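You operate a simulated robot arm through the tools that you are given. There is no shell and no other tool. Be economical: measure what you need, move in short steps, check, and stop when the job is done.

You run a simulated robot arm. Do the job below in one go: nothing can be reset, and whatever is moved stays where it is left.

TASK
Fan off, swap the grey filter for the blue one, lid shut.
Fine: the grey filter goes into cup three.

It is judged by the outcome, as a careful person would: the job done as asked, and still so three seconds after it is handed in. It fails if anything else is knocked over, pushed out of place, dropped, spilled or broken. Lids that push on must go on centred and level and be pressed home; caps that screw on are set level and turned clockwise until they are tight.

THE ROBOT
A 7-joint arm with a two-finger parallel gripper on a trunk, on a base that drives. Base frame: it is fixed to the floor where the robot stands at the start and does not move with it; the origin is under the middle of the robot, x ahead of it, y to its left, z up. Lengths are in cm, angles in rad, forces in N, time in s.
With the tool pointing down near the work surface it reaches from about 10 to 68 cm from the robot's upright axis, wherever it stands. Its first joint turns from -2.897 to 2.897 rad. Places, roughly: black cap [-50, -300, 150]; blue filter, teal filter [-50, -275, 100]; blue tag [-50, -275, 125]; brass key [30, -30, 120]; check button [40, -20, 110]; clip [20, -60, 160]; cup three [-60, -280, 90]; drain valve [-10, -150, 40]; fan switch [40, 0, 120]; filter lid [-10, -120, 60]; filter socket [-10, -120, 50]; front dial [40, 0, 140]; front lever [-30, -210, 140]; front valve [40, 10, 50]; green probe [-50, -225, 100]; halt button [50, 10, 110]. Payload 3.91 kg.
Tool frame: the origin (TCP) lies between the finger pads and is the grasp point; the fingertips stand 3 cm ahead of it; z points along the fingers, y is the line along which they close. The gripper opens to 11 cm. The fingers are 2 cm wide and 1 cm thick; the gripper's body (4.8 by 11.2 cm) begins 5.5 cm behind the TCP.
Orientation is that of the tool frame in the base frame, as [roll, pitch, yaw] about the fixed x, y, z axes, in that order (R = Rz(yaw) Ry(pitch) Rx(roll)). With the fingers straight down and closing along the base's y, the tool's x points along the base's -x, its y along +y and its z along -z.

THE INTERFACE
- The arm moves only by the tool send_rows. Its argument "series" is a list of rows, each a list of 3 entries, a list of its own where there are three numbers: the shift along the tool's x, y, z in cm, then the turn, a rotation vector about the tool's x, y, z in rad, then the closure, from 0 (fully open) to 1 (shut). In form: [[[tx, ty, tz], [rx, ry, rz], claw], ...]. A call has 1 to 10 rows; each row is the pose to reach, as a shift and turn from the pose commanded when the call began, along the tool's axes at that moment. A row lasts 0.2 s, in which the tool goes at most 5 cm and 0.15 rad; a call with a longer step from one row to the next is refused whole, and so is a gripper value outside its range. Where a pose cannot be reached the arm comes as near as it can. A force on the tool above 40 N (or 10 N above the force at the start of the call, whichever is more), or a blocked arm, ends the call early, and 0.2 s more pass. Each finger travels about 15.3 cm/s and halts on what it meets, pressing with about 27 N; the grip force reading is that of the motor and also rises with nothing between the fingers. The clock runs only during rows and for 0.2 s after the last one: add rows that repeat a pose to give the fingers time. It gives the time, the measured TCP pose, the force on the tool (base axes), the opening and the grip force at its end, in the units of the frame above (readings bear some noise), with the torque about the TCP (base axes, N m) and any sound that the robot's microphone picked up.
- Cameras (640 x 400 px; columns grow to the right, rows downward): "scene" is now at [-4.44, 7.05, 158.02]; the picture's right is [-0.87, -0.50, 0.00], its down [-0.30, 0.53, -0.80] and it looks along [0.40, -0.69, -0.60] (base axes); focal length 214 px, centre (320, 200). "wrist" rides on the gripper at [7.7, 0.7, -11.4] in the tool frame; the picture's right is [-0.09, 1.00, 0.00], its down [-0.80, -0.07, -0.59] and it looks along [-0.59, -0.05, 0.80] (tool axes); focal length 270 px, centre (320, 200). There is no depth. A picture from a camera that has moved, and an enlarged one, comes with that camera's place and axes in the base frame and with its lens. The place of the scene camera against the robot may be out by one fixed shift of up to 1.2 cm in any direction.
- camera(camera): a new picture of that camera. It takes no simulated time.
- raise_lower(by): slides the trunk up (or, below 0, down) by that many cm; the arm and the scene camera ride with it, the base frame stays. It gives what a move gives, with no picture.
- drive_base(legs): drives the robot by 1 to 6 legs, each [ahead, turn to the left] in cm and rad, along the robot's own axes; the way and the turn of a leg run together, so that a leg with both is an arc; at most 150 cm and 3.142 rad a leg. The arm and the cameras ride along, it lands a little off, and it stops where it bumps. It gives what a move gives.
- turn_head(pan, tilt): turns the head with the scene camera to pan (to the left, within 2.705 rad either way) and tilt (down, from -0.506 to 1.204), counted from straight ahead of the robot. It gives what a move gives.
- zoom(camera, box): a new picture of the part [left, top, right, bottom] of that camera's present view, enlarged. It takes no simulated time.
- sign_off(): hands the job in; it is judged then, once.

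Work in short steps. Places have to be worked out from the pictures, the camera data and where the tool is seen: move nearer, look again, correct. Check each grasp and each placing, and mend what went wrong. You have 120 turns and 90 pictures in all, those below and enlarged ones among them. Open the gripper and draw the arm clear of the work before you hand the job in, unless the task says otherwise; then end with one line.

The tools are called after ">>>" as name(argument=value, ...) on one line, values as JSON. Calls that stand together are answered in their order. send_rows: Moves the arm, as the interface text tells. Its arguments: {"type":"object","properties":{"series":{"type":"array","items":{"type":"array"}}},"required":["series"]} The other tools are called the same way: raise_lower (by) slides the trunk up or down; drive_base (legs) drives the base; turn_head (pan, tilt) turns the head that bears the scene camera; camera (camera) takes a picture; zoom (camera, box) takes an enlarged picture of a part of a camera's view; sign_off () hands the job in.

At the start:

```text
clock: 0.0
tool_pos: [-3.17, -33.51, 143.68]
tcp_rot: [3.14, -0.002, -3.14]
force: [0.5, -0.7, 0.0]
moment: [0.03, 0.01, 0.01]
opening: 10.99
gripper_force: 0.0
trunk travel left (down, up): [-55.0, 6.0]
robot x, y, heading: [0.02, 0.04, 0.002]
head pan, tilt: [-1.052, 0.649]
```

scene: 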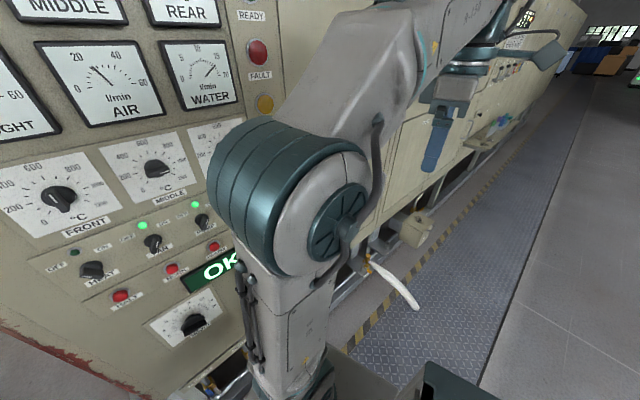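
wrist: 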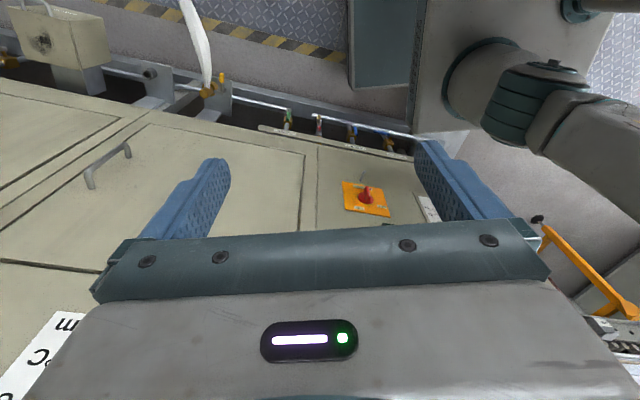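

The pictures show a control panel in front and a wall running off to the right. I look straight at the panel first to find the fan switch.

>>> turn_head(pan=-0.1, tilt=0.6)

>>> camera(camera="scene")

```text
clock: 1.2
tool_pos: [-3.3, -33.44, 143.62]
tcp_rot: [-3.141, 0.0, -3.141]
force: [0.4, 0.3, -0.1]
moment: [0.04, 0.03, 0.0]
opening: 10.98
gripper_force: 0.2
trunk travel left (down, up): [-55.0, 6.0]
robot x, y, heading: [0.07, 0.53, -0.0]
head pan, tilt: [-0.099, 0.6]
```

```text
87 pictures are left
camera scene: at [0.05, 13.7, 158.45], right [-0.1, -0.99, 0.0], down [-0.56, 0.06, -0.83], along [0.82, -0.08, -0.56], focal length 214 px, centre (320, 200)
```

scene: 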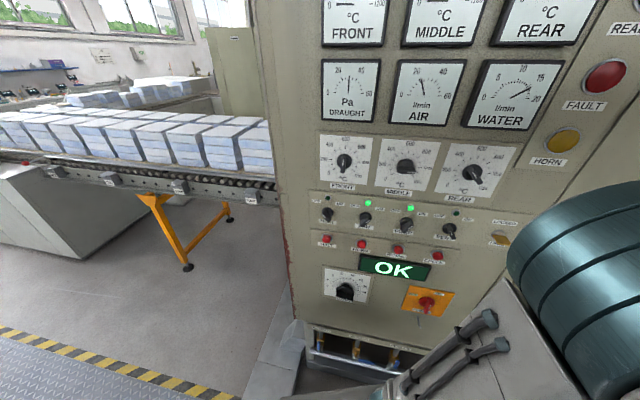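

I zoom on the switch row to read the labels.

>>> zoom(camera="scene", box=[300, 180, 480, 320])

>>> zoom(camera="scene", box=[310, 190, 470, 270])

```text
2.86 times, centred on (390, 250) of scene
camera zoom: at [0.05, 13.7, 158.45], right [-0.1, -0.99, 0.0], down [-0.56, 0.06, -0.83], along [0.82, -0.08, -0.56], focal length 613 px, centre (120, 57)
```

zoom: 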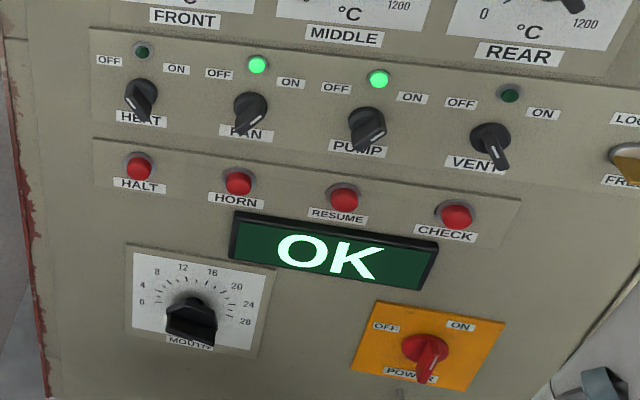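

```text
4.00 times, centred on (390, 230) of scene
camera zoom: at [0.05, 13.7, 158.45], right [-0.1, -0.99, 0.0], down [-0.56, 0.06, -0.83], along [0.82, -0.08, -0.56], focal length 858 px, centre (40, 80)
```

zoom: 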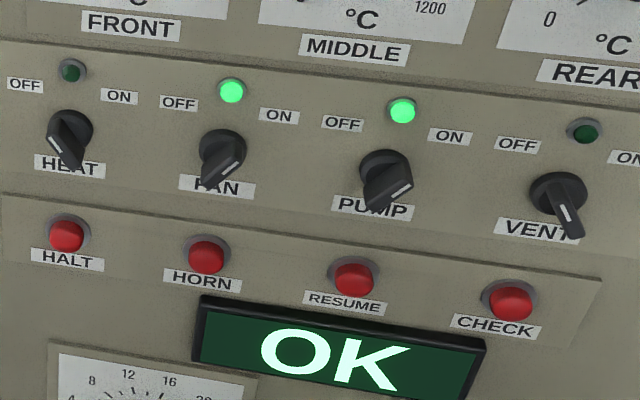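

The fan lamp is lit, so the fan is ON. Its bar points along "/" and the HEAT bar, which is off, points along "\". I put the fan switch near [46,-3.5,120] on a panel turned about 0.33 rad. I back off a little for reaching room, then bring the tool horizontal.

>>> drive_base(legs=[[-20, 0]])

>>> send_rows(series=[[[-3, 2, 0], [0, -0.15, 0], 0], [[-6, 4, 0], [0, -0.3, 0], 0], [[-9, 6, 0], [0, -0.45, 0], 0], [[-12, 8, 0], [0, -0.6, 0], 0], [[-15, 10, 0], [0, -0.75, 0], 0], [[-17, 12, 2], [0, -0.9, 0], 0], [[-19, 14, 4], [0, -1.05, 0], 0], [[-21, 16, 6], [0, -1.2, 0], 0], [[-23, 18, 8], [0, -1.35, 0], 0], [[-25, 20, 10], [0, -1.5, 0], 0]])

>>> camera(camera="wrist")

>>> camera(camera="scene")

```text
clock: 2.8
tool_pos: [-23.36, -33.61, 143.76]
tcp_rot: [3.141, -0.001, -3.139]
force: [0.3, 0.2, -0.2]
moment: [0.03, 0.01, 0.01]
opening: 11.02
gripper_force: 0.0
trunk travel left (down, up): [-55.0, 6.0]
robot x, y, heading: [-20.29, -0.13, 0.001]
head pan, tilt: [-0.099, 0.6]
```

```text
clock: 4.4
tool_pos: [-7.54, -26.74, 136.01]
tcp_rot: [2.91, 0.869, 2.732]
force: [0.3, -0.3, -0.7]
moment: [0.01, 0.01, 0.0]
opening: 10.99
gripper_force: 0.0
trunk travel left (down, up): [-55.0, 6.0]
robot x, y, heading: [-20.31, 0.04, 0.003]
head pan, tilt: [-0.099, 0.6]
stopped in row 7: the arm was blocked; the commanded pose is now the measured one
```

```text
84 pictures are left
camera wrist: at [-20.75, -23.12, 137.42], right [0.28, 0.94, 0.21], down [0.0, -0.22, 0.97], along [0.96, -0.27, -0.06], focal length 270 px, centre (320, 200)
```

wrist: 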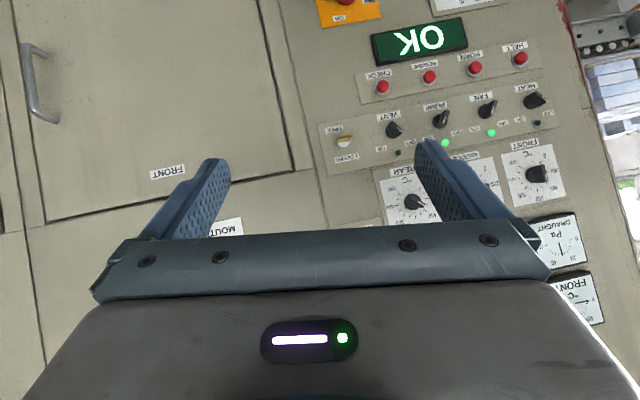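

```text
83 pictures are left
camera scene: at [-20.13, 13.73, 158.45], right [-0.1, -1.0, 0.0], down [-0.56, 0.06, -0.83], along [0.82, -0.08, -0.56], focal length 214 px, centre (320, 200)
```

scene: 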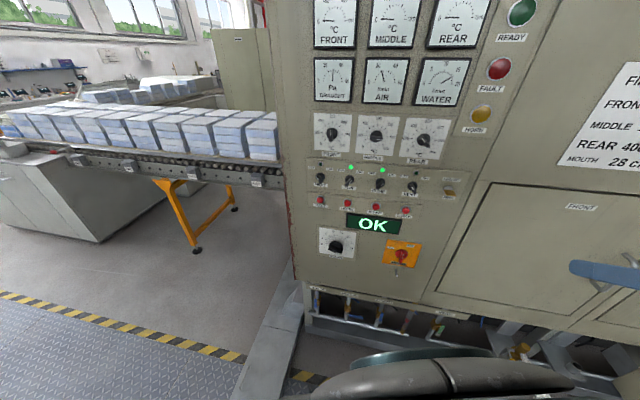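

The arm was blocked because the tool sits too near the robot's axis for a forward tilt. I translate it ahead first, keeping its orientation.

>>> send_rows(series=[[[-0.4, 3.2, 2.8], [0, 0, 0], 0], [[-0.8, 6.4, 5.6], [0, 0, 0], 0], [[-1.2, 9.6, 8.5], [0, 0, 0], 0], [[-1.7, 12.8, 11.3], [0, 0, 0], 0], [[-2.1, 16, 14.2], [0, 0, 0], 0], [[-2.5, 19.2, 17], [0, 0, 0], 0], [[-2.9, 22.4, 19.9], [0, 0, 0], 0], [[-3.4, 25.5, 22.7], [0, 0, 0], 0]])

```text
clock: 5.0
tool_pos: [-6.41, -27.85, 130.33]
tcp_rot: [2.807, 0.728, 2.438]
force: [0.5, 0.1, -1.0]
moment: [-0.01, 0.01, 0.02]
opening: 10.96
gripper_force: 0.0
trunk travel left (down, up): [-55.0, 6.0]
robot x, y, heading: [-20.47, 0.06, 0.004]
head pan, tilt: [-0.099, 0.6]
stopped in row 2: the arm was blocked; the commanded pose is now the measured one
```

It blocked again, apparently at a joint limit. I look at the arm's posture.

>>> turn_head(pan=-0.9, tilt=0.8)

>>> camera(camera="scene")

```text
clock: 6.1
tool_pos: [-6.43, -27.8, 130.47]
tcp_rot: [2.807, 0.728, 2.44]
force: [0.7, 0.1, 0.0]
moment: [-0.03, 0.0, 0.0]
opening: 11.0
gripper_force: 0.1
trunk travel left (down, up): [-55.0, 6.0]
robot x, y, heading: [-20.24, -0.1, 0.001]
head pan, tilt: [-0.901, 0.799]
```

```text
82 pictures are left
camera scene: at [-23.89, 8.26, 156.77], right [-0.78, -0.62, 0.0], down [-0.45, 0.56, -0.7], along [0.43, -0.55, -0.72], focal length 214 px, centre (320, 200)
```

scene: 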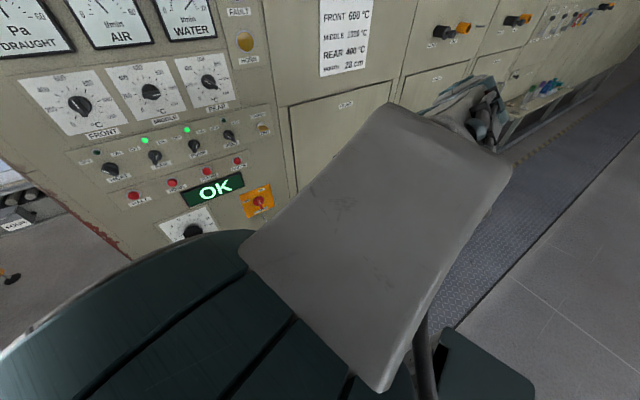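

The elbow is twisted out forward. I go back to the starting posture first. After that I swing the whole arm about the first joint toward the panel.

>>> send_rows(series=[[[-0.2, -1.2, -2.5], [0.007, 0.1, -0.068], 0], [[-0.4, -2.3, -5], [0.013, 0.2, -0.136], 0], [[-0.6, -3.5, -7.5], [0.02, 0.3, -0.204], 0], [[-0.85, -4.6, -10], [0.027, 0.4, -0.272], 0], [[-1.1, -5.8, -12.5], [0.033, 0.5, -0.34], 0], [[-1.3, -7, -15], [0.04, 0.6, -0.408], 0], [[-1.5, -8.1, -17.5], [0.047, 0.7, -0.476], 0], [[-1.7, -9.3, -20], [0.053, 0.797, -0.543], 0], [[-1.7, -9.3, -20], [0.053, 0.797, -0.543], 0]])

```text
clock: 8.1
tool_pos: [-23.37, -33.56, 143.27]
tcp_rot: [-3.139, 0.001, -3.139]
force: [-0.1, -0.6, 0.3]
moment: [0.03, 0.04, 0.02]
opening: 10.98
gripper_force: 0.0
trunk travel left (down, up): [-55.0, 6.0]
robot x, y, heading: [-20.08, -0.3, 0.0]
head pan, tilt: [-0.901, 0.799]
```

The arm is back at the start posture. Now I swing it about the robot's axis to face the panel.

>>> send_rows(series=[[[-4.46, -0.1, 0], [0, 0, -0.133], 0], [[-8.9, 0.39, 0], [0, 0, -0.266], 0], [[-13.23, 1.47, 0], [0, 0, -0.399], 0], [[-17.39, 3.11, 0], [0, 0, -0.532], 0], [[-21.29, 5.29, 0], [0, 0, -0.665], 0], [[-24.86, 7.96, 0], [0, 0, -0.798], 0], [[-28.05, 11.09, 0], [0, 0, -0.931], 0], [[-30.8, 14.61, 0], [0, 0, -1.064], 0], [[-33.05, 18.46, 0], [0, 0, -1.197], 0], [[-34.78, 22.58, 0], [0, 0, -1.33], 0]])

>>> camera(camera="scene")

```text
clock: 10.3
tool_pos: [11.5, -10.72, 143.37]
tcp_rot: [-3.14, -0.003, -1.806]
force: [0.0, 1.2, 0.1]
moment: [0.01, -0.01, 0.0]
opening: 11.01
gripper_force: 0.0
trunk travel left (down, up): [-55.0, 6.0]
robot x, y, heading: [-20.55, -0.08, 0.002]
head pan, tilt: [-0.901, 0.799]
```

```text
81 pictures are left
camera scene: at [-23.86, 8.32, 156.76], right [-0.78, -0.62, 0.0], down [-0.45, 0.56, -0.7], along [0.43, -0.55, -0.72], focal length 214 px, centre (320, 200)
```

scene: 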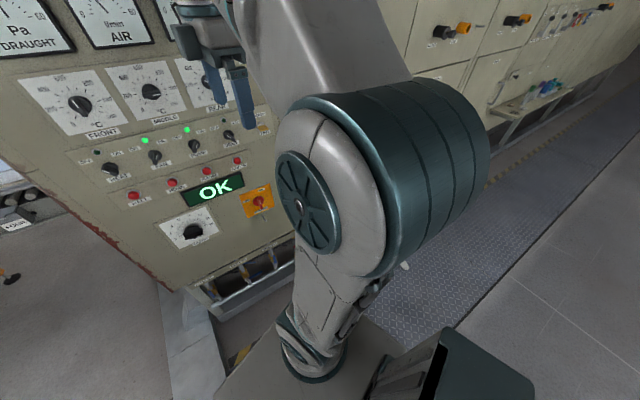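

The arm posture is clean. Now I tilt the tool forward about its x while moving it in front of the fan switch.

>>> send_rows(series=[[[-1.6, -1.8, 2.3], [0.15, 0, 0], 0.3], [[-3.3, -3.6, 4.7], [0.3, 0, 0], 0.5], [[-4.9, -5.4, 7], [0.45, 0, 0], 0.5], [[-6.5, -7.2, 9.4], [0.6, 0, 0], 0.5], [[-8.2, -9, 11.7], [0.75, 0, 0], 0.5], [[-9.8, -10.8, 14], [0.9, 0, 0], 0.5], [[-11.4, -12.5, 16.4], [1.05, 0, 0], 0.5], [[-13, -14.3, 18.7], [1.2, 0, 0], 0.5], [[-14.7, -16.1, 21], [1.35, 0, 0], 0.5], [[-16.3, -17.9, 23.4], [1.5, 0, 0], 0.5]])

>>> camera(camera="wrist")

```text
clock: 12.3
tool_pos: [22.66, 25.29, 121.25]
tcp_rot: [-1.954, 0.204, -1.133]
force: [0.0, -0.3, -0.5]
moment: [-0.01, 0.01, 0.05]
opening: 5.49
gripper_force: 0.0
trunk travel left (down, up): [-55.0, 6.0]
robot x, y, heading: [-20.0, 0.34, 0.006]
head pan, tilt: [-0.901, 0.799]
stopped in row 9: the arm was blocked; the commanded pose is now the measured one
```

```text
80 pictures are left
camera wrist: at [16.21, 13.25, 123.25], right [-0.45, 0.09, -0.89], down [-0.78, 0.44, 0.44], along [0.43, 0.9, -0.13], focal length 270 px, centre (320, 200)
```

wrist: 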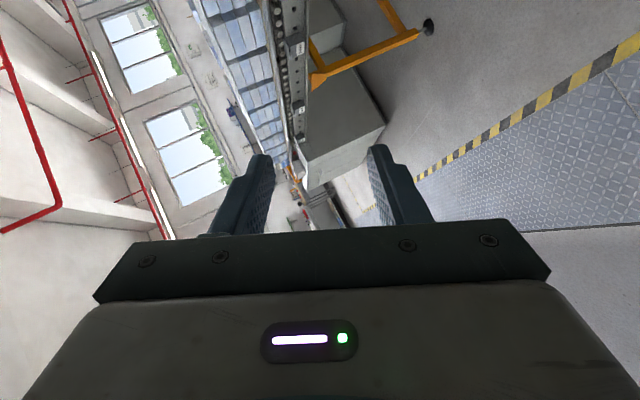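

It got blocked again and drifted. I look at the posture to understand which limit is being hit.

>>> turn_head(pan=-0.3, tilt=0.9)

>>> camera(camera="scene")

```text
clock: 13.3
tool_pos: [22.61, 25.37, 121.04]
tcp_rot: [-1.956, 0.205, -1.137]
force: [-0.1, 0.1, 0.3]
moment: [-0.03, 0.01, -0.02]
opening: 5.51
gripper_force: 0.0
trunk travel left (down, up): [-55.0, 6.0]
robot x, y, heading: [-19.92, -0.37, 0.001]
head pan, tilt: [-0.3, 0.901]
```

```text
79 pictures are left
camera scene: at [-21.76, 12.24, 155.97], right [-0.31, -0.95, 0.0], down [-0.74, 0.24, -0.62], along [0.59, -0.19, -0.78], focal length 214 px, centre (320, 200)
```

scene: 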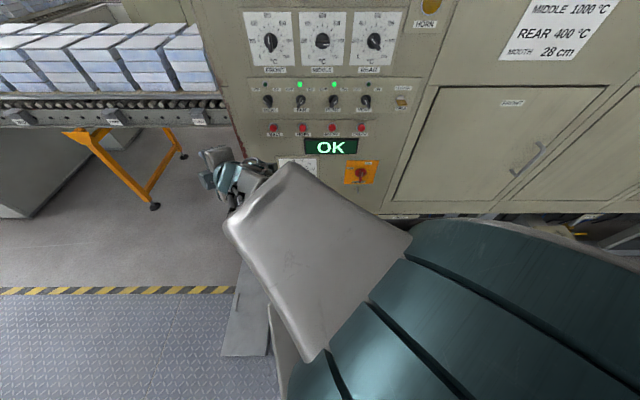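

The hand is in line with a downward-sloping forearm, so the wrist joint is at its limit: the shoulder is too high for a level tool here. I return to the tool-down pose and then lower the trunk.

>>> send_rows(series=[[[2.3, -1.6, -3.4], [-0.107, 0.056, 0.047], 0.5], [[4.6, -3.2, -6.7], [-0.213, 0.113, 0.093], 0.5], [[6.9, -4.8, -10.1], [-0.32, 0.169, 0.14], 0.5], [[9.2, -6.4, -13.5], [-0.427, 0.225, 0.186], 0.5], [[11.5, -8, -16.9], [-0.533, 0.281, 0.233], 0.5], [[13.8, -9.7, -20.2], [-0.64, 0.338, 0.279], 0.5], [[16.1, -11.3, -23.6], [-0.747, 0.394, 0.326], 0.5], [[18.4, -12.9, -27], [-0.854, 0.45, 0.372], 0.5], [[20.7, -14.5, -30.3], [-0.96, 0.507, 0.419], 0.5], [[23, -16.1, -33.7], [-1.067, 0.563, 0.465], 0.5]])

>>> raise_lower(by=-30)

```text
clock: 15.5
tool_pos: [11.37, -10.55, 143.71]
tcp_rot: [-3.134, -0.001, -1.803]
force: [0.2, -0.8, 0.5]
moment: [0.02, 0.02, 0.0]
opening: 5.51
gripper_force: 0.1
trunk travel left (down, up): [-55.0, 6.0]
robot x, y, heading: [-19.91, -0.12, -0.005]
head pan, tilt: [-0.3, 0.901]
```

```text
clock: 18.5
tool_pos: [11.37, -10.7, 113.78]
tcp_rot: [-3.133, -0.002, -1.805]
force: [-0.6, -0.4, -0.1]
moment: [-0.01, 0.01, 0.03]
opening: 5.49
gripper_force: 0.2
trunk travel left (down, up): [-25.0, 36.0]
robot x, y, heading: [-20.14, 0.1, 0.0]
head pan, tilt: [-0.3, 0.901]
```

The trunk is down. I tilt the tool forward again, moving ahead and up.

>>> send_rows(series=[[[-1.2, -1.6, -1], [0.15, 0, 0], 0.5], [[-2.4, -3.3, -2], [0.3, 0, 0], 0.5], [[-3.5, -4.9, -3], [0.45, 0, 0], 0.5], [[-4.7, -6.5, -4], [0.6, 0, 0], 0.5], [[-5.9, -8.2, -5], [0.75, 0, 0], 0.5], [[-7.1, -9.8, -6], [0.9, 0, 0], 0.5], [[-8.3, -11.4, -7], [1.05, 0, 0], 0.5], [[-9.4, -13, -8], [1.2, 0, 0], 0.5], [[-10.6, -14.7, -9], [1.35, 0, 0], 0.5], [[-11.8, -16.3, -10], [1.5, 0, 0], 0.5]])

>>> camera(camera="wrist")

>>> camera(camera="scene")

```text
clock: 20.7
tool_pos: [29.97, -2.84, 123.87]
tcp_rot: [-1.631, -0.001, -1.805]
force: [-0.4, -0.4, -0.3]
moment: [-0.01, -0.05, 0.02]
opening: 5.51
gripper_force: 0.0
trunk travel left (down, up): [-25.0, 36.0]
robot x, y, heading: [-20.15, -0.18, 0.003]
head pan, tilt: [-0.3, 0.901]
```

```text
78 pictures are left
camera wrist: at [16.98, -7.68, 123.87], right [-0.04, 0.1, -0.99], down [-0.39, 0.92, 0.11], along [0.92, 0.39, 0.0], focal length 270 px, centre (320, 200)
```

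wrist: 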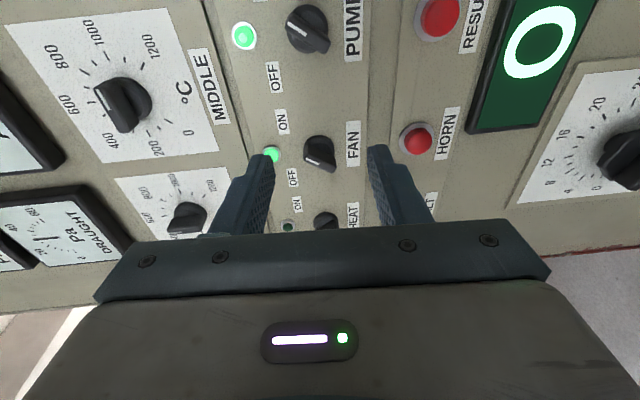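

```text
77 pictures are left
camera scene: at [-21.72, 12.34, 125.97], right [-0.29, -0.96, 0.0], down [-0.75, 0.23, -0.62], along [0.59, -0.18, -0.78], focal length 214 px, centre (320, 200)
```

scene: 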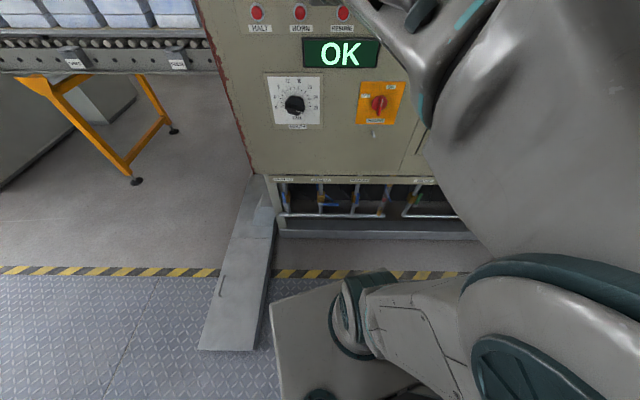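

The posture is good now. Triangulating the two views puts the fan knob near [41.8,-2.0,123.4]. I zoom in for the bar's direction.

>>> zoom(camera="wrist", box=[240, 0, 400, 240])

```text
1.67 times, centred on (320, 120) of wrist
camera zoom: at [16.98, -7.68, 123.87], right [-0.04, 0.1, -0.99], down [-0.39, 0.92, 0.11], along [0.92, 0.39, 0.0], focal length 450 px, centre (320, 333)
```

zoom: 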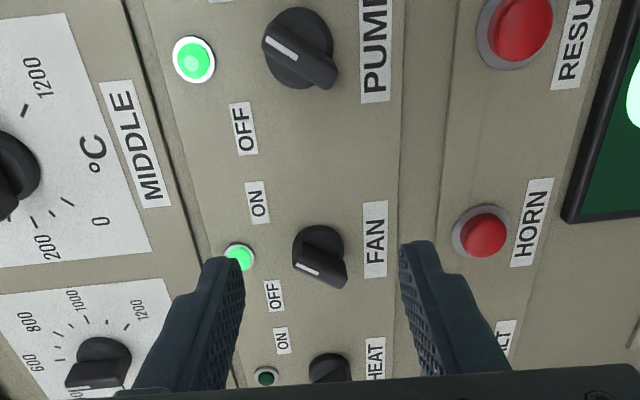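

The bar points up-right (ON). I level the tool to the panel normal, roll it −45° so the fingers straddle the bar, and stand about 10 cm off.

>>> send_rows(series=[[[-0.7, 0.1, 0.2], [0.003, 0.019, -0.131], 0.5], [[-1.5, 0.1, 0.4], [0.006, 0.038, -0.261], 0.5], [[-2.2, 0.2, 0.7], [0.01, 0.057, -0.392], 0.5], [[-2.9, 0.3, 0.9], [0.013, 0.076, -0.523], 0.5], [[-3.7, 0.3, 1.1], [0.016, 0.095, -0.653], 0.5], [[-4.4, 0.4, 1.3], [0.0195, 0.114, -0.784], 0.5], [[-4.4, 0.4, 1.3], [0.0195, 0.114, -0.784], 0.5]])

>>> camera(camera="wrist")

>>> turn_head(pan=-0.1, tilt=0.2)

>>> camera(camera="scene")

```text
clock: 22.3
tool_pos: [32.09, 1.06, 123.3]
tcp_rot: [-1.575, -0.793, -1.898]
force: [-0.7, -0.6, 0.1]
moment: [-0.01, -0.01, 0.0]
opening: 5.49
gripper_force: 0.0
trunk travel left (down, up): [-25.0, 36.0]
robot x, y, heading: [-19.88, -0.18, 0.009]
head pan, tilt: [-0.3, 0.901]
```

```text
75 pictures are left
camera wrist: at [19.41, -0.72, 128.37], right [-0.21, -0.61, -0.76], down [-0.37, 0.77, -0.52], along [0.91, 0.17, -0.39], focal length 270 px, centre (320, 200)
```

wrist: 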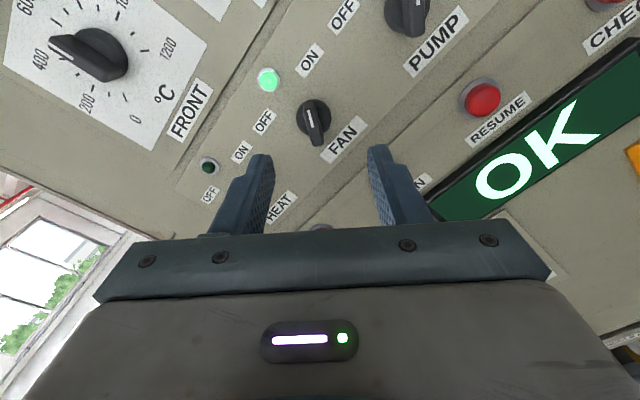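

```text
clock: 23.3
tool_pos: [32.15, 1.14, 123.37]
tcp_rot: [-1.574, -0.79, -1.897]
force: [0.3, 0.1, 0.8]
moment: [0.03, -0.01, 0.01]
opening: 5.52
gripper_force: 0.0
trunk travel left (down, up): [-25.0, 36.0]
robot x, y, heading: [-20.12, -0.19, -0.004]
head pan, tilt: [-0.099, 0.201]
```

```text
74 pictures are left
camera scene: at [-19.66, 13.66, 132.12], right [-0.1, -1.0, 0.0], down [-0.2, 0.02, -0.98], along [0.98, -0.1, -0.2], focal length 214 px, centre (320, 200)
```

scene: 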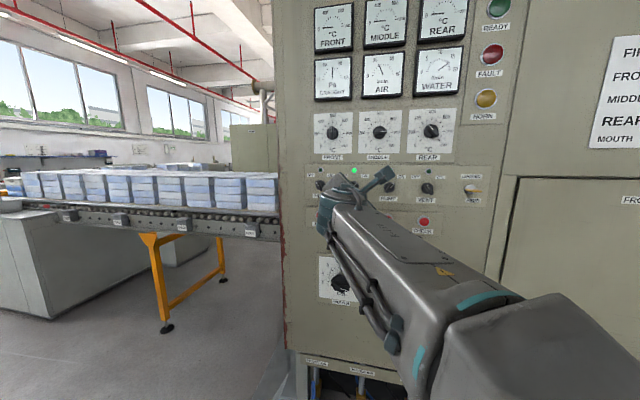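

The bar now lies along the finger gap and the tool axis passes through the knob. I advance 6 cm and check.

>>> send_rows(series=[[[0, 0, 2], [0, 0, 0], 0.5], [[0, 0, 4], [0, 0, 0], 0.5], [[0, 0, 6], [0, 0, 0], 0.5]])

>>> zoom(camera="wrist", box=[200, 20, 440, 260])

```text
clock: 24.1
tool_pos: [37.94, -0.76, 123.19]
tcp_rot: [-1.574, -0.79, -1.897]
force: [0.4, -0.3, 0.2]
moment: [0.02, 0.0, 0.0]
opening: 5.49
gripper_force: 0.0
trunk travel left (down, up): [-25.0, 36.0]
robot x, y, heading: [-20.03, -0.13, 0.004]
head pan, tilt: [-0.099, 0.201]
```

```text
1.67 times, centred on (320, 140) of wrist
camera zoom: at [25.11, -2.68, 128.27], right [-0.21, -0.61, -0.76], down [-0.37, 0.77, -0.52], along [0.91, 0.17, -0.39], focal length 450 px, centre (320, 300)
```

zoom: 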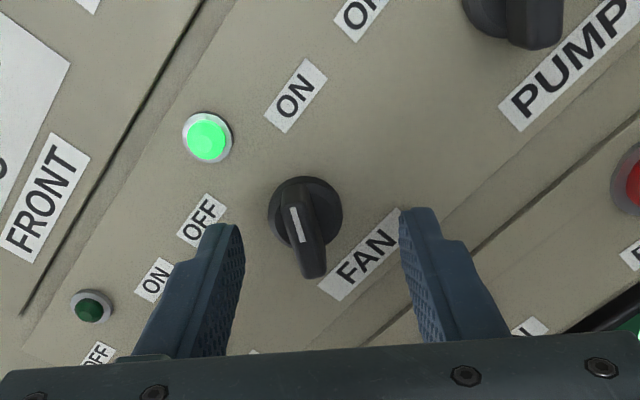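

The knob sits about 0.6 cm to the tool's −y side and the panel is about 2.5 cm beyond the tips. I shift, advance 1.7 cm, and close on the bar.

>>> send_rows(series=[[[0, -0.6, 0], [0, 0, 0], 0.5], [[0, -0.6, 0.9], [0, 0, 0], 0.5], [[0, -0.6, 1.7], [0, 0, 0], 0.5], [[0, -0.6, 1.7], [0, 0, 0], 0.75], [[0, -0.6, 1.7], [0, 0, 0], 0.9], [[0, -0.6, 1.7], [0, 0, 0], 1], [[0, -0.6, 1.7], [0, 0, 0], 1]])

>>> zoom(camera="wrist", box=[200, 20, 440, 260])

```text
clock: 25.7
tool_pos: [39.5, -0.88, 123.65]
tcp_rot: [-1.575, -0.79, -1.899]
force: [-3.8, -1.1, -5.7]
moment: [-0.02, 0.01, -0.2]
opening: 2.5
gripper_force: 45.1
trunk travel left (down, up): [-25.0, 36.0]
robot x, y, heading: [-20.13, 0.02, 0.002]
head pan, tilt: [-0.099, 0.201]
```

```text
1.67 times, centred on (320, 140) of wrist
camera zoom: at [26.82, -2.85, 128.73], right [-0.21, -0.61, -0.76], down [-0.37, 0.77, -0.52], along [0.91, 0.17, -0.39], focal length 450 px, centre (320, 300)
```

zoom: 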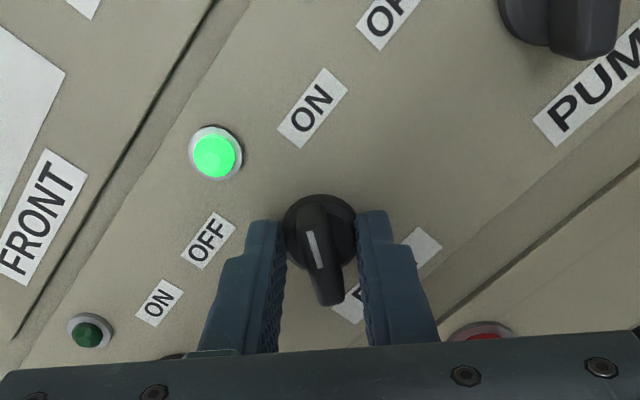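

The fingers hold at 2.5 cm, on the knob or its skirt. I turn counter-clockwise (−z) and watch the lamp.

>>> send_rows(series=[[[0, 0, 0], [0, 0, -0.12], 1], [[0, 0, 0], [0, 0, -0.24], 1], [[0, 0, 0], [0, 0, -0.36], 1], [[0, 0, 0], [0, 0, -0.48], 1], [[0, 0, 0], [0, 0, -0.6], 1], [[0, 0, 0], [0, 0, -0.72], 1]])

>>> zoom(camera="wrist", box=[160, 0, 480, 260])

```text
clock: 27.1
tool_pos: [39.54, -0.8, 123.79]
tcp_rot: [-1.591, -1.514, -1.877]
force: [0.7, 2.1, 0.4]
moment: [-0.1, -0.35, 0.13]
opening: 2.42
gripper_force: 45.4
trunk travel left (down, up): [-25.0, 36.0]
robot x, y, heading: [-20.12, -0.06, 0.001]
head pan, tilt: [-0.099, 0.201]
```

```text
1.54 times, centred on (320, 130) of wrist
camera zoom: at [28.37, 1.81, 131.44], right [-0.32, -0.94, -0.15], down [-0.53, 0.3, -0.79], along [0.79, -0.18, -0.59], focal length 416 px, centre (320, 308)
```

zoom: 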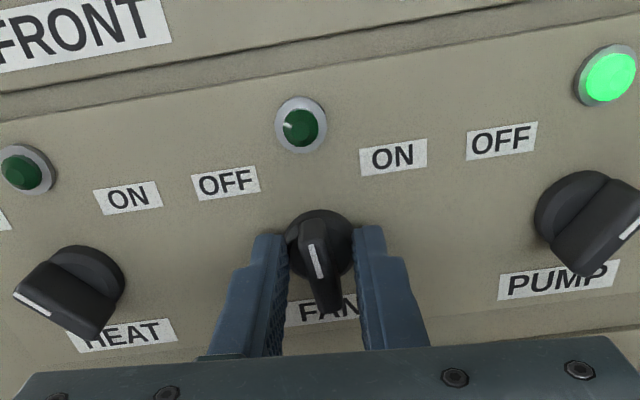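

The lamp is out and the knob turns with the fingers. I carry on to the OFF stop so it does not sit halfway.

>>> send_rows(series=[[[0, 0, 0], [0, 0, -0.12], 1], [[0, 0, 0], [0, 0, -0.24], 1], [[0, 0, 0], [0, 0, -0.36], 1], [[0, 0, 0], [0, 0, -0.48], 1], [[0, 0, 0], [0, 0, -0.6], 1], [[0, 0, 0], [0, 0, -0.72], 1]])

>>> zoom(camera="wrist", box=[160, 0, 480, 260])

```text
clock: 28.5
tool_pos: [39.33, -0.57, 123.66]
tcp_rot: [1.574, -0.912, 1.243]
force: [-10.6, 14.0, -5.3]
moment: [1.07, -0.26, 1.1]
opening: 0.99
gripper_force: 44.9
trunk travel left (down, up): [-25.0, 36.0]
robot x, y, heading: [-20.61, 0.44, 0.003]
head pan, tilt: [-0.099, 0.201]
```

```text
1.54 times, centred on (320, 130) of wrist
camera zoom: at [29.91, 7.04, 130.26], right [-0.27, -0.8, 0.54], down [-0.7, -0.22, -0.68], along [0.66, -0.56, -0.5], focal length 416 px, centre (320, 308)
```

zoom: 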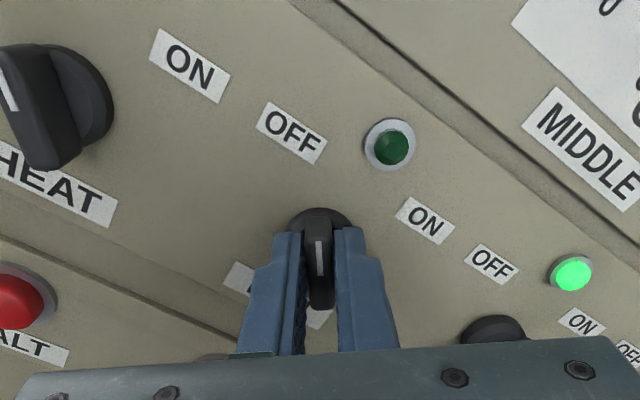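

The fan bar is now parallel to HEAT's off position, the lamp is dark and the knob is at its stop. I release and back off.

>>> send_rows(series=[[[0, 0, 0], [0, 0, 0], 0.7], [[0, 0, 0], [0, 0, 0], 0.6], [[0, 0, -3], [0, 0, 0], 0.6], [[0, 0, -7], [0, 0, 0], 0.6], [[0, 0, -11], [0, 0, 0], 0.6]])

>>> camera(camera="wrist")

```text
clock: 29.7
tool_pos: [29.11, 2.55, 123.69]
tcp_rot: [1.577, -0.912, 1.237]
force: [-0.3, -0.3, -0.4]
moment: [0.01, -0.01, -0.02]
opening: 4.41
gripper_force: 0.0
trunk travel left (down, up): [-25.0, 36.0]
robot x, y, heading: [-19.87, 0.31, 0.004]
head pan, tilt: [-0.099, 0.201]
```

```text
69 pictures are left
camera wrist: at [19.63, 10.26, 130.19], right [-0.27, -0.8, 0.54], down [-0.71, -0.22, -0.67], along [0.66, -0.56, -0.5], focal length 270 px, centre (320, 200)
```

wrist: 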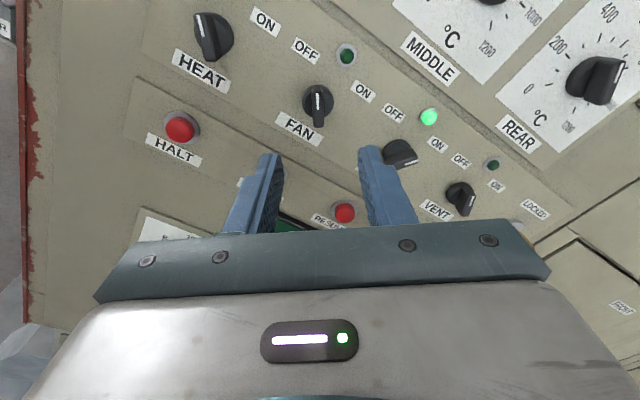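

The fan is off. I roll the wrist back before folding the arm down.

>>> send_rows(series=[[[0, 0, -0.5], [0, 0, 0.148], 0.5], [[0, 0, -1], [0, 0, 0.296], 0.5], [[0, 0, -1.5], [0, 0, 0.444], 0.5], [[0, 0, -2], [0, 0, 0.592], 0.5], [[0, 0, -2], [0, 0, 0.74], 0.5], [[0, 0, -2], [0, 0, 0.888], 0.5], [[0, 0, -2], [0, 0, 1.036], 0.5], [[0, 0, -2], [0, 0, 1.184], 0.5], [[0, 0, -2], [0, 0, 1.332], 0.5], [[0, 0, -2], [0, 0, 1.48], 0.5]])

>>> send_rows(series=[[[0, 0, 0], [0, 0, 0.148], 0.5], [[0, 0, 0], [0, 0, 0.296], 0.5], [[0, 0, 0], [0, 0, 0.444], 0.5], [[0, 0, 0], [0, 0, 0.592], 0.5], [[0, 0, 0], [0, 0, 0.74], 0.5], [[0, 0, 0], [0, 0, 0.74], 0.5]])

```text
clock: 31.9
tool_pos: [27.2, 3.28, 123.62]
tcp_rot: [-1.576, -0.747, -1.894]
force: [-0.1, 0.2, 0.8]
moment: [-0.01, 0.02, -0.02]
opening: 5.51
gripper_force: 0.1
trunk travel left (down, up): [-25.0, 36.0]
robot x, y, heading: [-20.19, -0.04, 0.004]
head pan, tilt: [-0.099, 0.201]
```

```text
clock: 33.3
tool_pos: [27.33, 3.22, 123.77]
tcp_rot: [-1.574, -0.008, -1.901]
force: [-0.8, 0.2, -0.2]
moment: [0.0, 0.0, 0.01]
opening: 5.48
gripper_force: 0.1
trunk travel left (down, up): [-25.0, 36.0]
robot x, y, heading: [-20.17, 0.18, 0.007]
head pan, tilt: [-0.099, 0.201]
```

Now I fold the tool back to pointing down.

>>> send_rows(series=[[[1.8, 0.9, -1], [-0.15, 0, 0], 0.5], [[3.7, 1.8, -2.1], [-0.3, 0, 0], 0.5], [[5.5, 2.6, -3.1], [-0.45, 0, 0], 0.5], [[7.3, 3.5, -4.2], [-0.6, 0, 0], 0.5], [[9.2, 4.4, -5.2], [-0.75, 0, 0], 0.5], [[11, 5.3, -6.2], [-0.9, 0, 0], 0.5], [[12.8, 6.2, -7.3], [-1.05, 0, 0], 0.5], [[14.6, 7, -8.3], [-1.2, 0, 0], 0.5], [[16.5, 7.9, -9.4], [-1.35, 0, 0], 0.5], [[18.3, 8.8, -10.4], [-1.5, 0, 0], 0.5]])

>>> turn_head(pan=-1.3, tilt=0.4)

>>> camera(camera="scene")

```text
clock: 35.5
tool_pos: [11.33, -10.62, 115.24]
tcp_rot: [-3.075, -0.008, -1.899]
force: [0.1, 0.1, 0.2]
moment: [-0.03, -0.02, 0.0]
opening: 5.52
gripper_force: 0.1
trunk travel left (down, up): [-25.0, 36.0]
robot x, y, heading: [-20.09, -0.14, -0.002]
head pan, tilt: [-0.099, 0.201]
```

```text
clock: 36.9
tool_pos: [11.43, -10.76, 115.16]
tcp_rot: [-3.07, -0.011, -1.901]
force: [-0.2, -0.3, 0.5]
moment: [0.0, -0.03, 0.03]
opening: 5.49
gripper_force: 0.2
trunk travel left (down, up): [-25.0, 36.0]
robot x, y, heading: [-20.34, 0.12, 0.002]
head pan, tilt: [-1.3, 0.4]
```

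```text
68 pictures are left
camera scene: at [-26.43, 5.65, 130.28], right [-0.96, -0.27, 0.0], down [-0.11, 0.37, -0.92], along [0.25, -0.89, -0.39], focal length 214 px, centre (320, 200)
```

scene: 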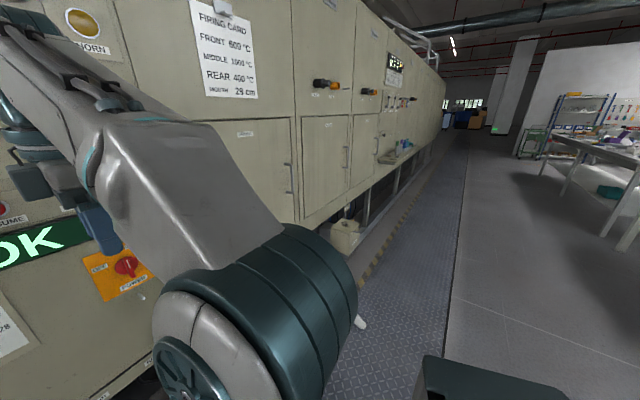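

The wall runs off at heading about −1.9 rad and a beige box (likely the filter housing) stands out from it. I turn parallel to the wall, drive up, and look left.

>>> drive_base(legs=[[0, -1.9], [60, 0]])

>>> turn_head(pan=0.7, tilt=0.7)

>>> camera(camera="scene")

```text
clock: 44.9
tool_pos: [-58.93, -83.88, 115.18]
tcp_rot: [-3.075, -0.011, 2.495]
force: [0.8, -0.7, 0.2]
moment: [0.03, 0.01, -0.01]
opening: 5.5
gripper_force: 0.0
trunk travel left (down, up): [-25.0, 36.0]
robot x, y, heading: [-38.69, -57.38, -1.888]
head pan, tilt: [-1.3, 0.4]
```

```text
clock: 46.8
tool_pos: [-58.99, -83.8, 115.23]
tcp_rot: [-3.073, -0.011, 2.494]
force: [0.3, 0.7, -0.7]
moment: [-0.01, 0.0, -0.02]
opening: 5.51
gripper_force: 0.1
trunk travel left (down, up): [-25.0, 36.0]
robot x, y, heading: [-39.0, -57.53, -1.888]
head pan, tilt: [0.7, 0.7]
```

```text
67 pictures are left
camera scene: at [-20.12, -62.85, 127.59], right [-0.93, -0.37, 0.0], down [-0.24, 0.6, -0.77], along [0.29, -0.71, -0.64], focal length 214 px, centre (320, 200)
```

scene: 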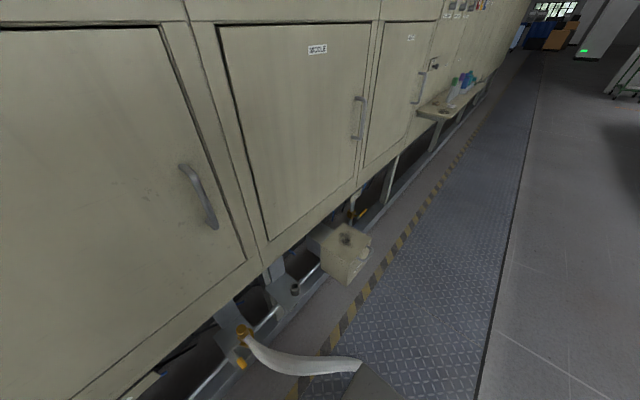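

The housing is at about [-8,-118,60]. A white object droops near the robot's path, so I look at it before driving on.

>>> turn_head(pan=0.7, tilt=1.15)

>>> camera(camera="scene")

```text
clock: 47.7
tool_pos: [-58.95, -83.91, 115.14]
tcp_rot: [-3.074, -0.011, 2.495]
force: [0.0, 0.4, -0.2]
moment: [-0.02, 0.02, -0.01]
opening: 5.48
gripper_force: 0.0
trunk travel left (down, up): [-25.0, 36.0]
robot x, y, heading: [-38.94, -57.21, -1.887]
head pan, tilt: [0.7, 1.15]
```

```text
66 pictures are left
camera scene: at [-21.06, -60.5, 124.28], right [-0.93, -0.37, 0.0], down [-0.34, 0.85, -0.41], along [0.15, -0.38, -0.91], focal length 214 px, centre (320, 200)
```

scene: 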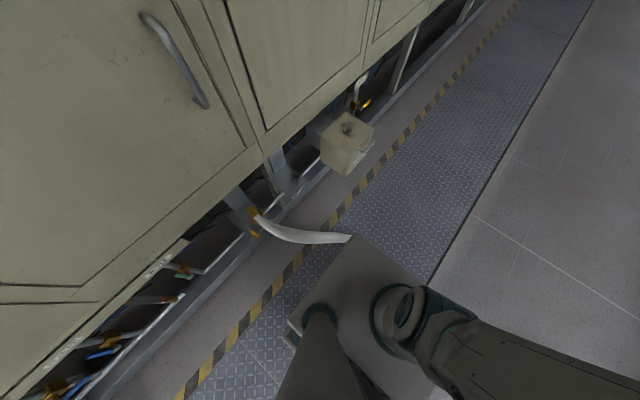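

The white spout's tip is just off the base's front-left corner. I back up, swing wide around it, and come back alongside the wall beyond the housing.

>>> drive_base(legs=[[-12, 0], [0, -0.25], [85, 0], [0, 0.85], [35, 0], [0, -0.6]])

>>> turn_head(pan=2.2, tilt=0.9)

>>> camera(camera="scene")

```text
clock: 59.6
tool_pos: [-91.29, -177.85, 115.19]
tcp_rot: [-3.073, -0.012, 2.481]
force: [-0.2, 0.0, -0.5]
moment: [-0.02, 0.0, 0.04]
opening: 5.5
gripper_force: 0.0
trunk travel left (down, up): [-25.0, 36.0]
robot x, y, heading: [-71.0, -151.14, -1.901]
head pan, tilt: [0.7, 1.15]
```

```text
clock: 61.2
tool_pos: [-91.21, -177.8, 115.24]
tcp_rot: [-3.073, -0.011, 2.483]
force: [-0.4, -0.3, 0.7]
moment: [0.0, -0.01, 0.01]
opening: 5.51
gripper_force: 0.0
trunk travel left (down, up): [-25.0, 36.0]
robot x, y, heading: [-70.9, -151.67, -1.896]
head pan, tilt: [2.201, 0.901]
```

```text
65 pictures are left
camera scene: at [-48.06, -147.14, 125.97], right [0.3, -0.95, 0.0], down [-0.75, -0.23, -0.62], along [0.59, 0.18, -0.78], focal length 214 px, centre (320, 200)
```

scene: 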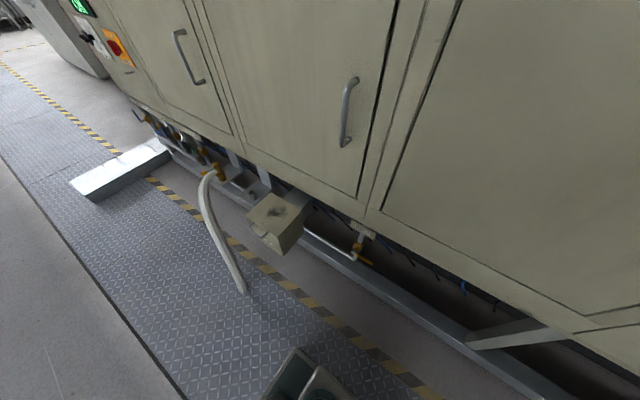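

The white hose lies on the floor and was passed cleanly. The head stands on the robot's left, so the arm works better on its right: I turn around so the housing is at front-right, then move up.

>>> drive_base(legs=[[0, 1.57], [0, 1.57], [27, 0]])

>>> turn_head(pan=-0.9, tilt=0.9)

>>> camera(camera="scene")

```text
clock: 70.8
tool_pos: [-42.05, -99.37, 115.21]
tcp_rot: [-3.073, -0.011, -0.655]
force: [-0.3, 0.1, 0.4]
moment: [-0.02, 0.01, 0.02]
opening: 5.5
gripper_force: 0.0
trunk travel left (down, up): [-25.0, 36.0]
robot x, y, heading: [-62.37, -125.55, 1.249]
head pan, tilt: [2.201, 0.901]
```

```text
clock: 73.5
tool_pos: [-42.03, -99.24, 115.31]
tcp_rot: [-3.073, -0.01, -0.654]
force: [0.5, 0.3, 0.5]
moment: [0.0, -0.01, 0.0]
opening: 5.48
gripper_force: 0.1
trunk travel left (down, up): [-25.0, 36.0]
robot x, y, heading: [-62.52, -125.71, 1.248]
head pan, tilt: [-0.901, 0.901]
```

```text
64 pictures are left
camera scene: at [-72.95, -126.15, 125.97], right [0.34, -0.94, 0.0], down [-0.74, -0.27, -0.62], along [0.58, 0.21, -0.78], focal length 214 px, centre (320, 200)
```

scene: 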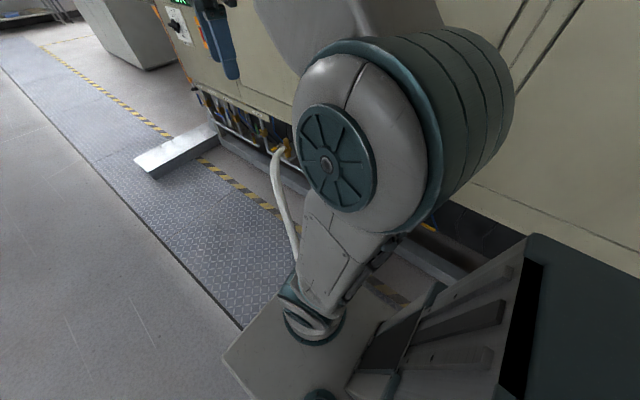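

The elbow hides the housing. I swing the arm clockwise toward it and level the small residual tilt.

>>> send_rows(series=[[[4.37, 0.29, 0], [-0.01, 0, 0.132], 0.3], [[8.66, 1.15, 0], [-0.02, 0, 0.264], 0.3], [[12.8, 2.57, 0], [-0.033, 0, 0.396], 0.2], [[16.7, 4.52, 0], [-0.044, 0, 0.528], 0], [[20.4, 6.97, 0], [-0.055, 0, 0.66], 0], [[23.6, 9.88, 0], [-0.065, 0, 0.792], 0], [[23.6, 9.88, 0], [-0.065, 0, 0.792], 0]])

>>> camera(camera="wrist")

>>> camera(camera="scene")

```text
clock: 75.1
tool_pos: [-29.16, -121.53, 114.61]
tcp_rot: [3.137, 0.018, -1.447]
force: [-0.3, 0.1, -0.3]
moment: [0.03, -0.01, -0.02]
opening: 11.0
gripper_force: 0.1
trunk travel left (down, up): [-25.0, 36.0]
robot x, y, heading: [-62.49, -125.81, 1.248]
head pan, tilt: [-0.901, 0.901]
```

```text
63 pictures are left
camera wrist: at [-28.82, -129.42, 126.08], right [-1.0, -0.04, 0.01], down [-0.03, 0.79, 0.61], along [-0.03, 0.61, -0.79], focal length 270 px, centre (320, 200)
```

wrist: 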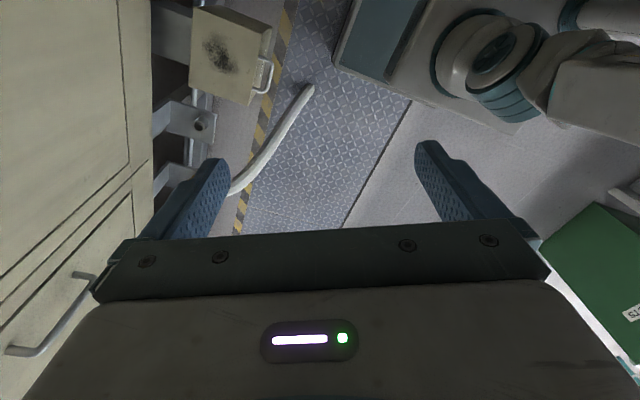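

```text
62 pictures are left
camera scene: at [-72.93, -126.17, 125.97], right [0.34, -0.94, 0.0], down [-0.74, -0.27, -0.62], along [0.58, 0.21, -0.78], focal length 214 px, centre (320, 200)
```

scene: 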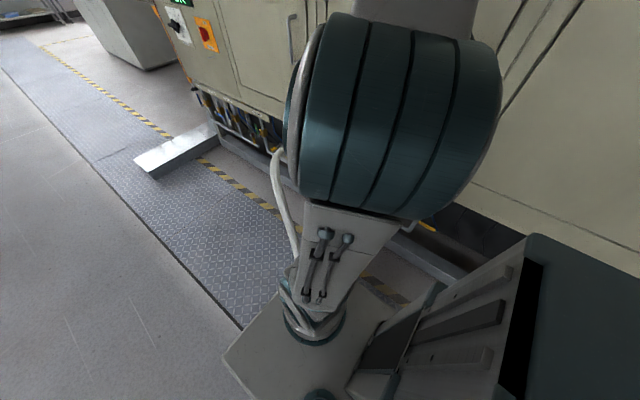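

The wrist view shows the housing top at left. I zoom in on it.

>>> zoom(camera="wrist", box=[150, 0, 310, 130])

```text
3.08 times, centred on (230, 65) of wrist
camera zoom: at [-28.82, -129.42, 126.08], right [-1.0, -0.04, 0.01], down [-0.03, 0.79, 0.61], along [-0.03, 0.61, -0.79], focal length 832 px, centre (597, 615)
```

zoom: 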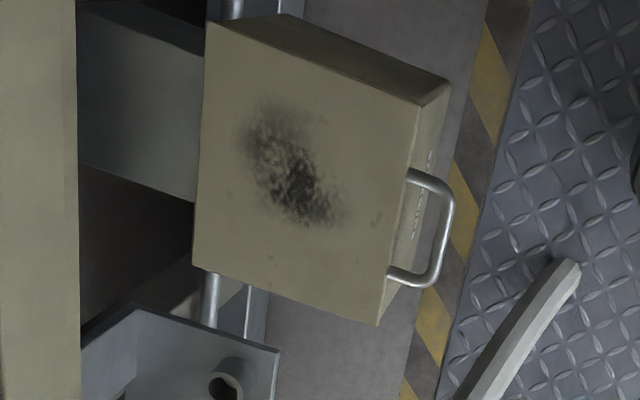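

The lid top is near z=60.5, centred about [-8.6,-116.4], with its pull handle toward the robot near [-18,-113,58]. I lower the trunk and come above the handle for a closer look, turning the fingers to close across the bar.

>>> raise_lower(by=-25)

>>> send_rows(series=[[[-1, -1.5, 0], [0, 0, 0.09], 0], [[-2, -3, 0], [0, 0, 0.18], 0], [[-3, -4.5, 0], [0, 0, 0.27], 0], [[-4, -5.5, 0], [0, 0, 0.36], 0], [[-4.5, -6, 0], [0.005, 0.018, 0.43], 0], [[-4.5, -6, 0], [0.005, 0.018, 0.43], 0]])

>>> camera(camera="wrist")

```text
clock: 77.7
tool_pos: [-29.12, -121.39, 89.74]
tcp_rot: [3.138, 0.018, -1.446]
force: [0.7, 0.1, 0.2]
moment: [0.01, 0.0, -0.01]
opening: 11.0
gripper_force: 0.1
trunk travel left (down, up): [0.0, 61.0]
robot x, y, heading: [-62.39, -125.75, 1.248]
head pan, tilt: [-0.901, 0.901]
```

```text
clock: 79.0
tool_pos: [-23.82, -116.1, 89.93]
tcp_rot: [3.14, -0.001, -1.875]
force: [0.3, -0.4, 0.7]
moment: [-0.01, 0.01, 0.02]
opening: 11.03
gripper_force: 0.1
trunk travel left (down, up): [0.0, 61.0]
robot x, y, heading: [-62.24, -125.66, 1.245]
head pan, tilt: [-0.901, 0.901]
```

```text
60 pictures are left
camera wrist: at [-26.71, -123.36, 101.33], right [-0.92, 0.38, 0.0], down [0.31, 0.74, 0.59], along [0.23, 0.55, -0.81], focal length 270 px, centre (320, 200)
```

wrist: 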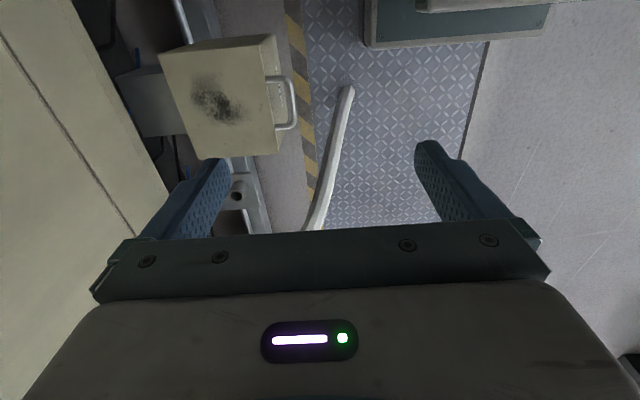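

>>> zoom(camera="wrist", box=[140, 20, 320, 180])

```text
2.50 times, centred on (230, 100) of wrist
camera zoom: at [-26.71, -123.36, 101.33], right [-0.92, 0.38, 0.0], down [0.31, 0.74, 0.59], along [0.23, 0.55, -0.81], focal length 676 px, centre (545, 450)
```

zoom: 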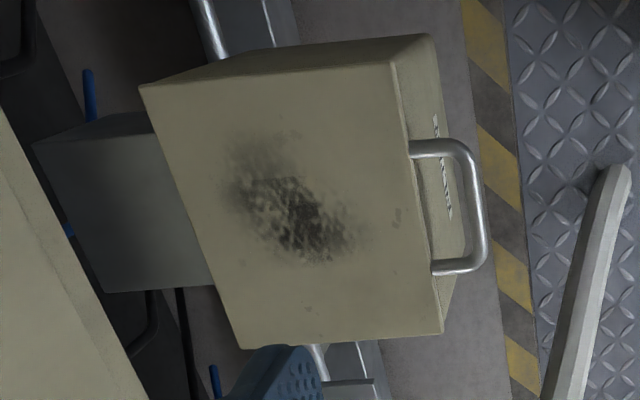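

Two rays fix the handle bar at about [-18.1,-113.1,58.6], 3 cm off the box front. I come straight above it with the gripper half-closed and check.

>>> send_rows(series=[[[-1.5, -1.5, 3], [0, 0, 0], 0.5], [[-3, -3, 7], [0, 0, 0], 0.75], [[-4.5, -4.4, 11], [0, 0, 0], 0.75], [[-4.5, -4.4, 15.5], [0, 0, 0], 0.75], [[-4.5, -4.4, 20], [0, 0, 0], 0.75], [[-4.5, -4.4, 23], [0, 0, 0], 0.75], [[-4.5, -4.4, 23], [0, 0, 0], 0.75]])

>>> camera(camera="wrist")

```text
clock: 80.7
tool_pos: [-18.4, -113.36, 66.65]
tcp_rot: [3.139, -0.001, -1.877]
force: [-0.3, 0.3, 0.8]
moment: [0.01, -0.01, 0.02]
opening: 2.75
gripper_force: 0.1
trunk travel left (down, up): [0.0, 61.0]
robot x, y, heading: [-62.65, -125.76, 1.25]
head pan, tilt: [-0.901, 0.901]
```

```text
58 pictures are left
camera wrist: at [-21.25, -120.49, 78.21], right [-0.92, 0.38, 0.0], down [0.31, 0.74, 0.59], along [0.23, 0.55, -0.81], focal length 270 px, centre (320, 200)
```

wrist: 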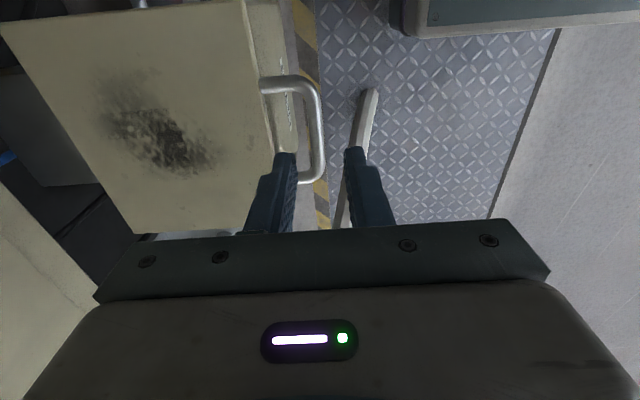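

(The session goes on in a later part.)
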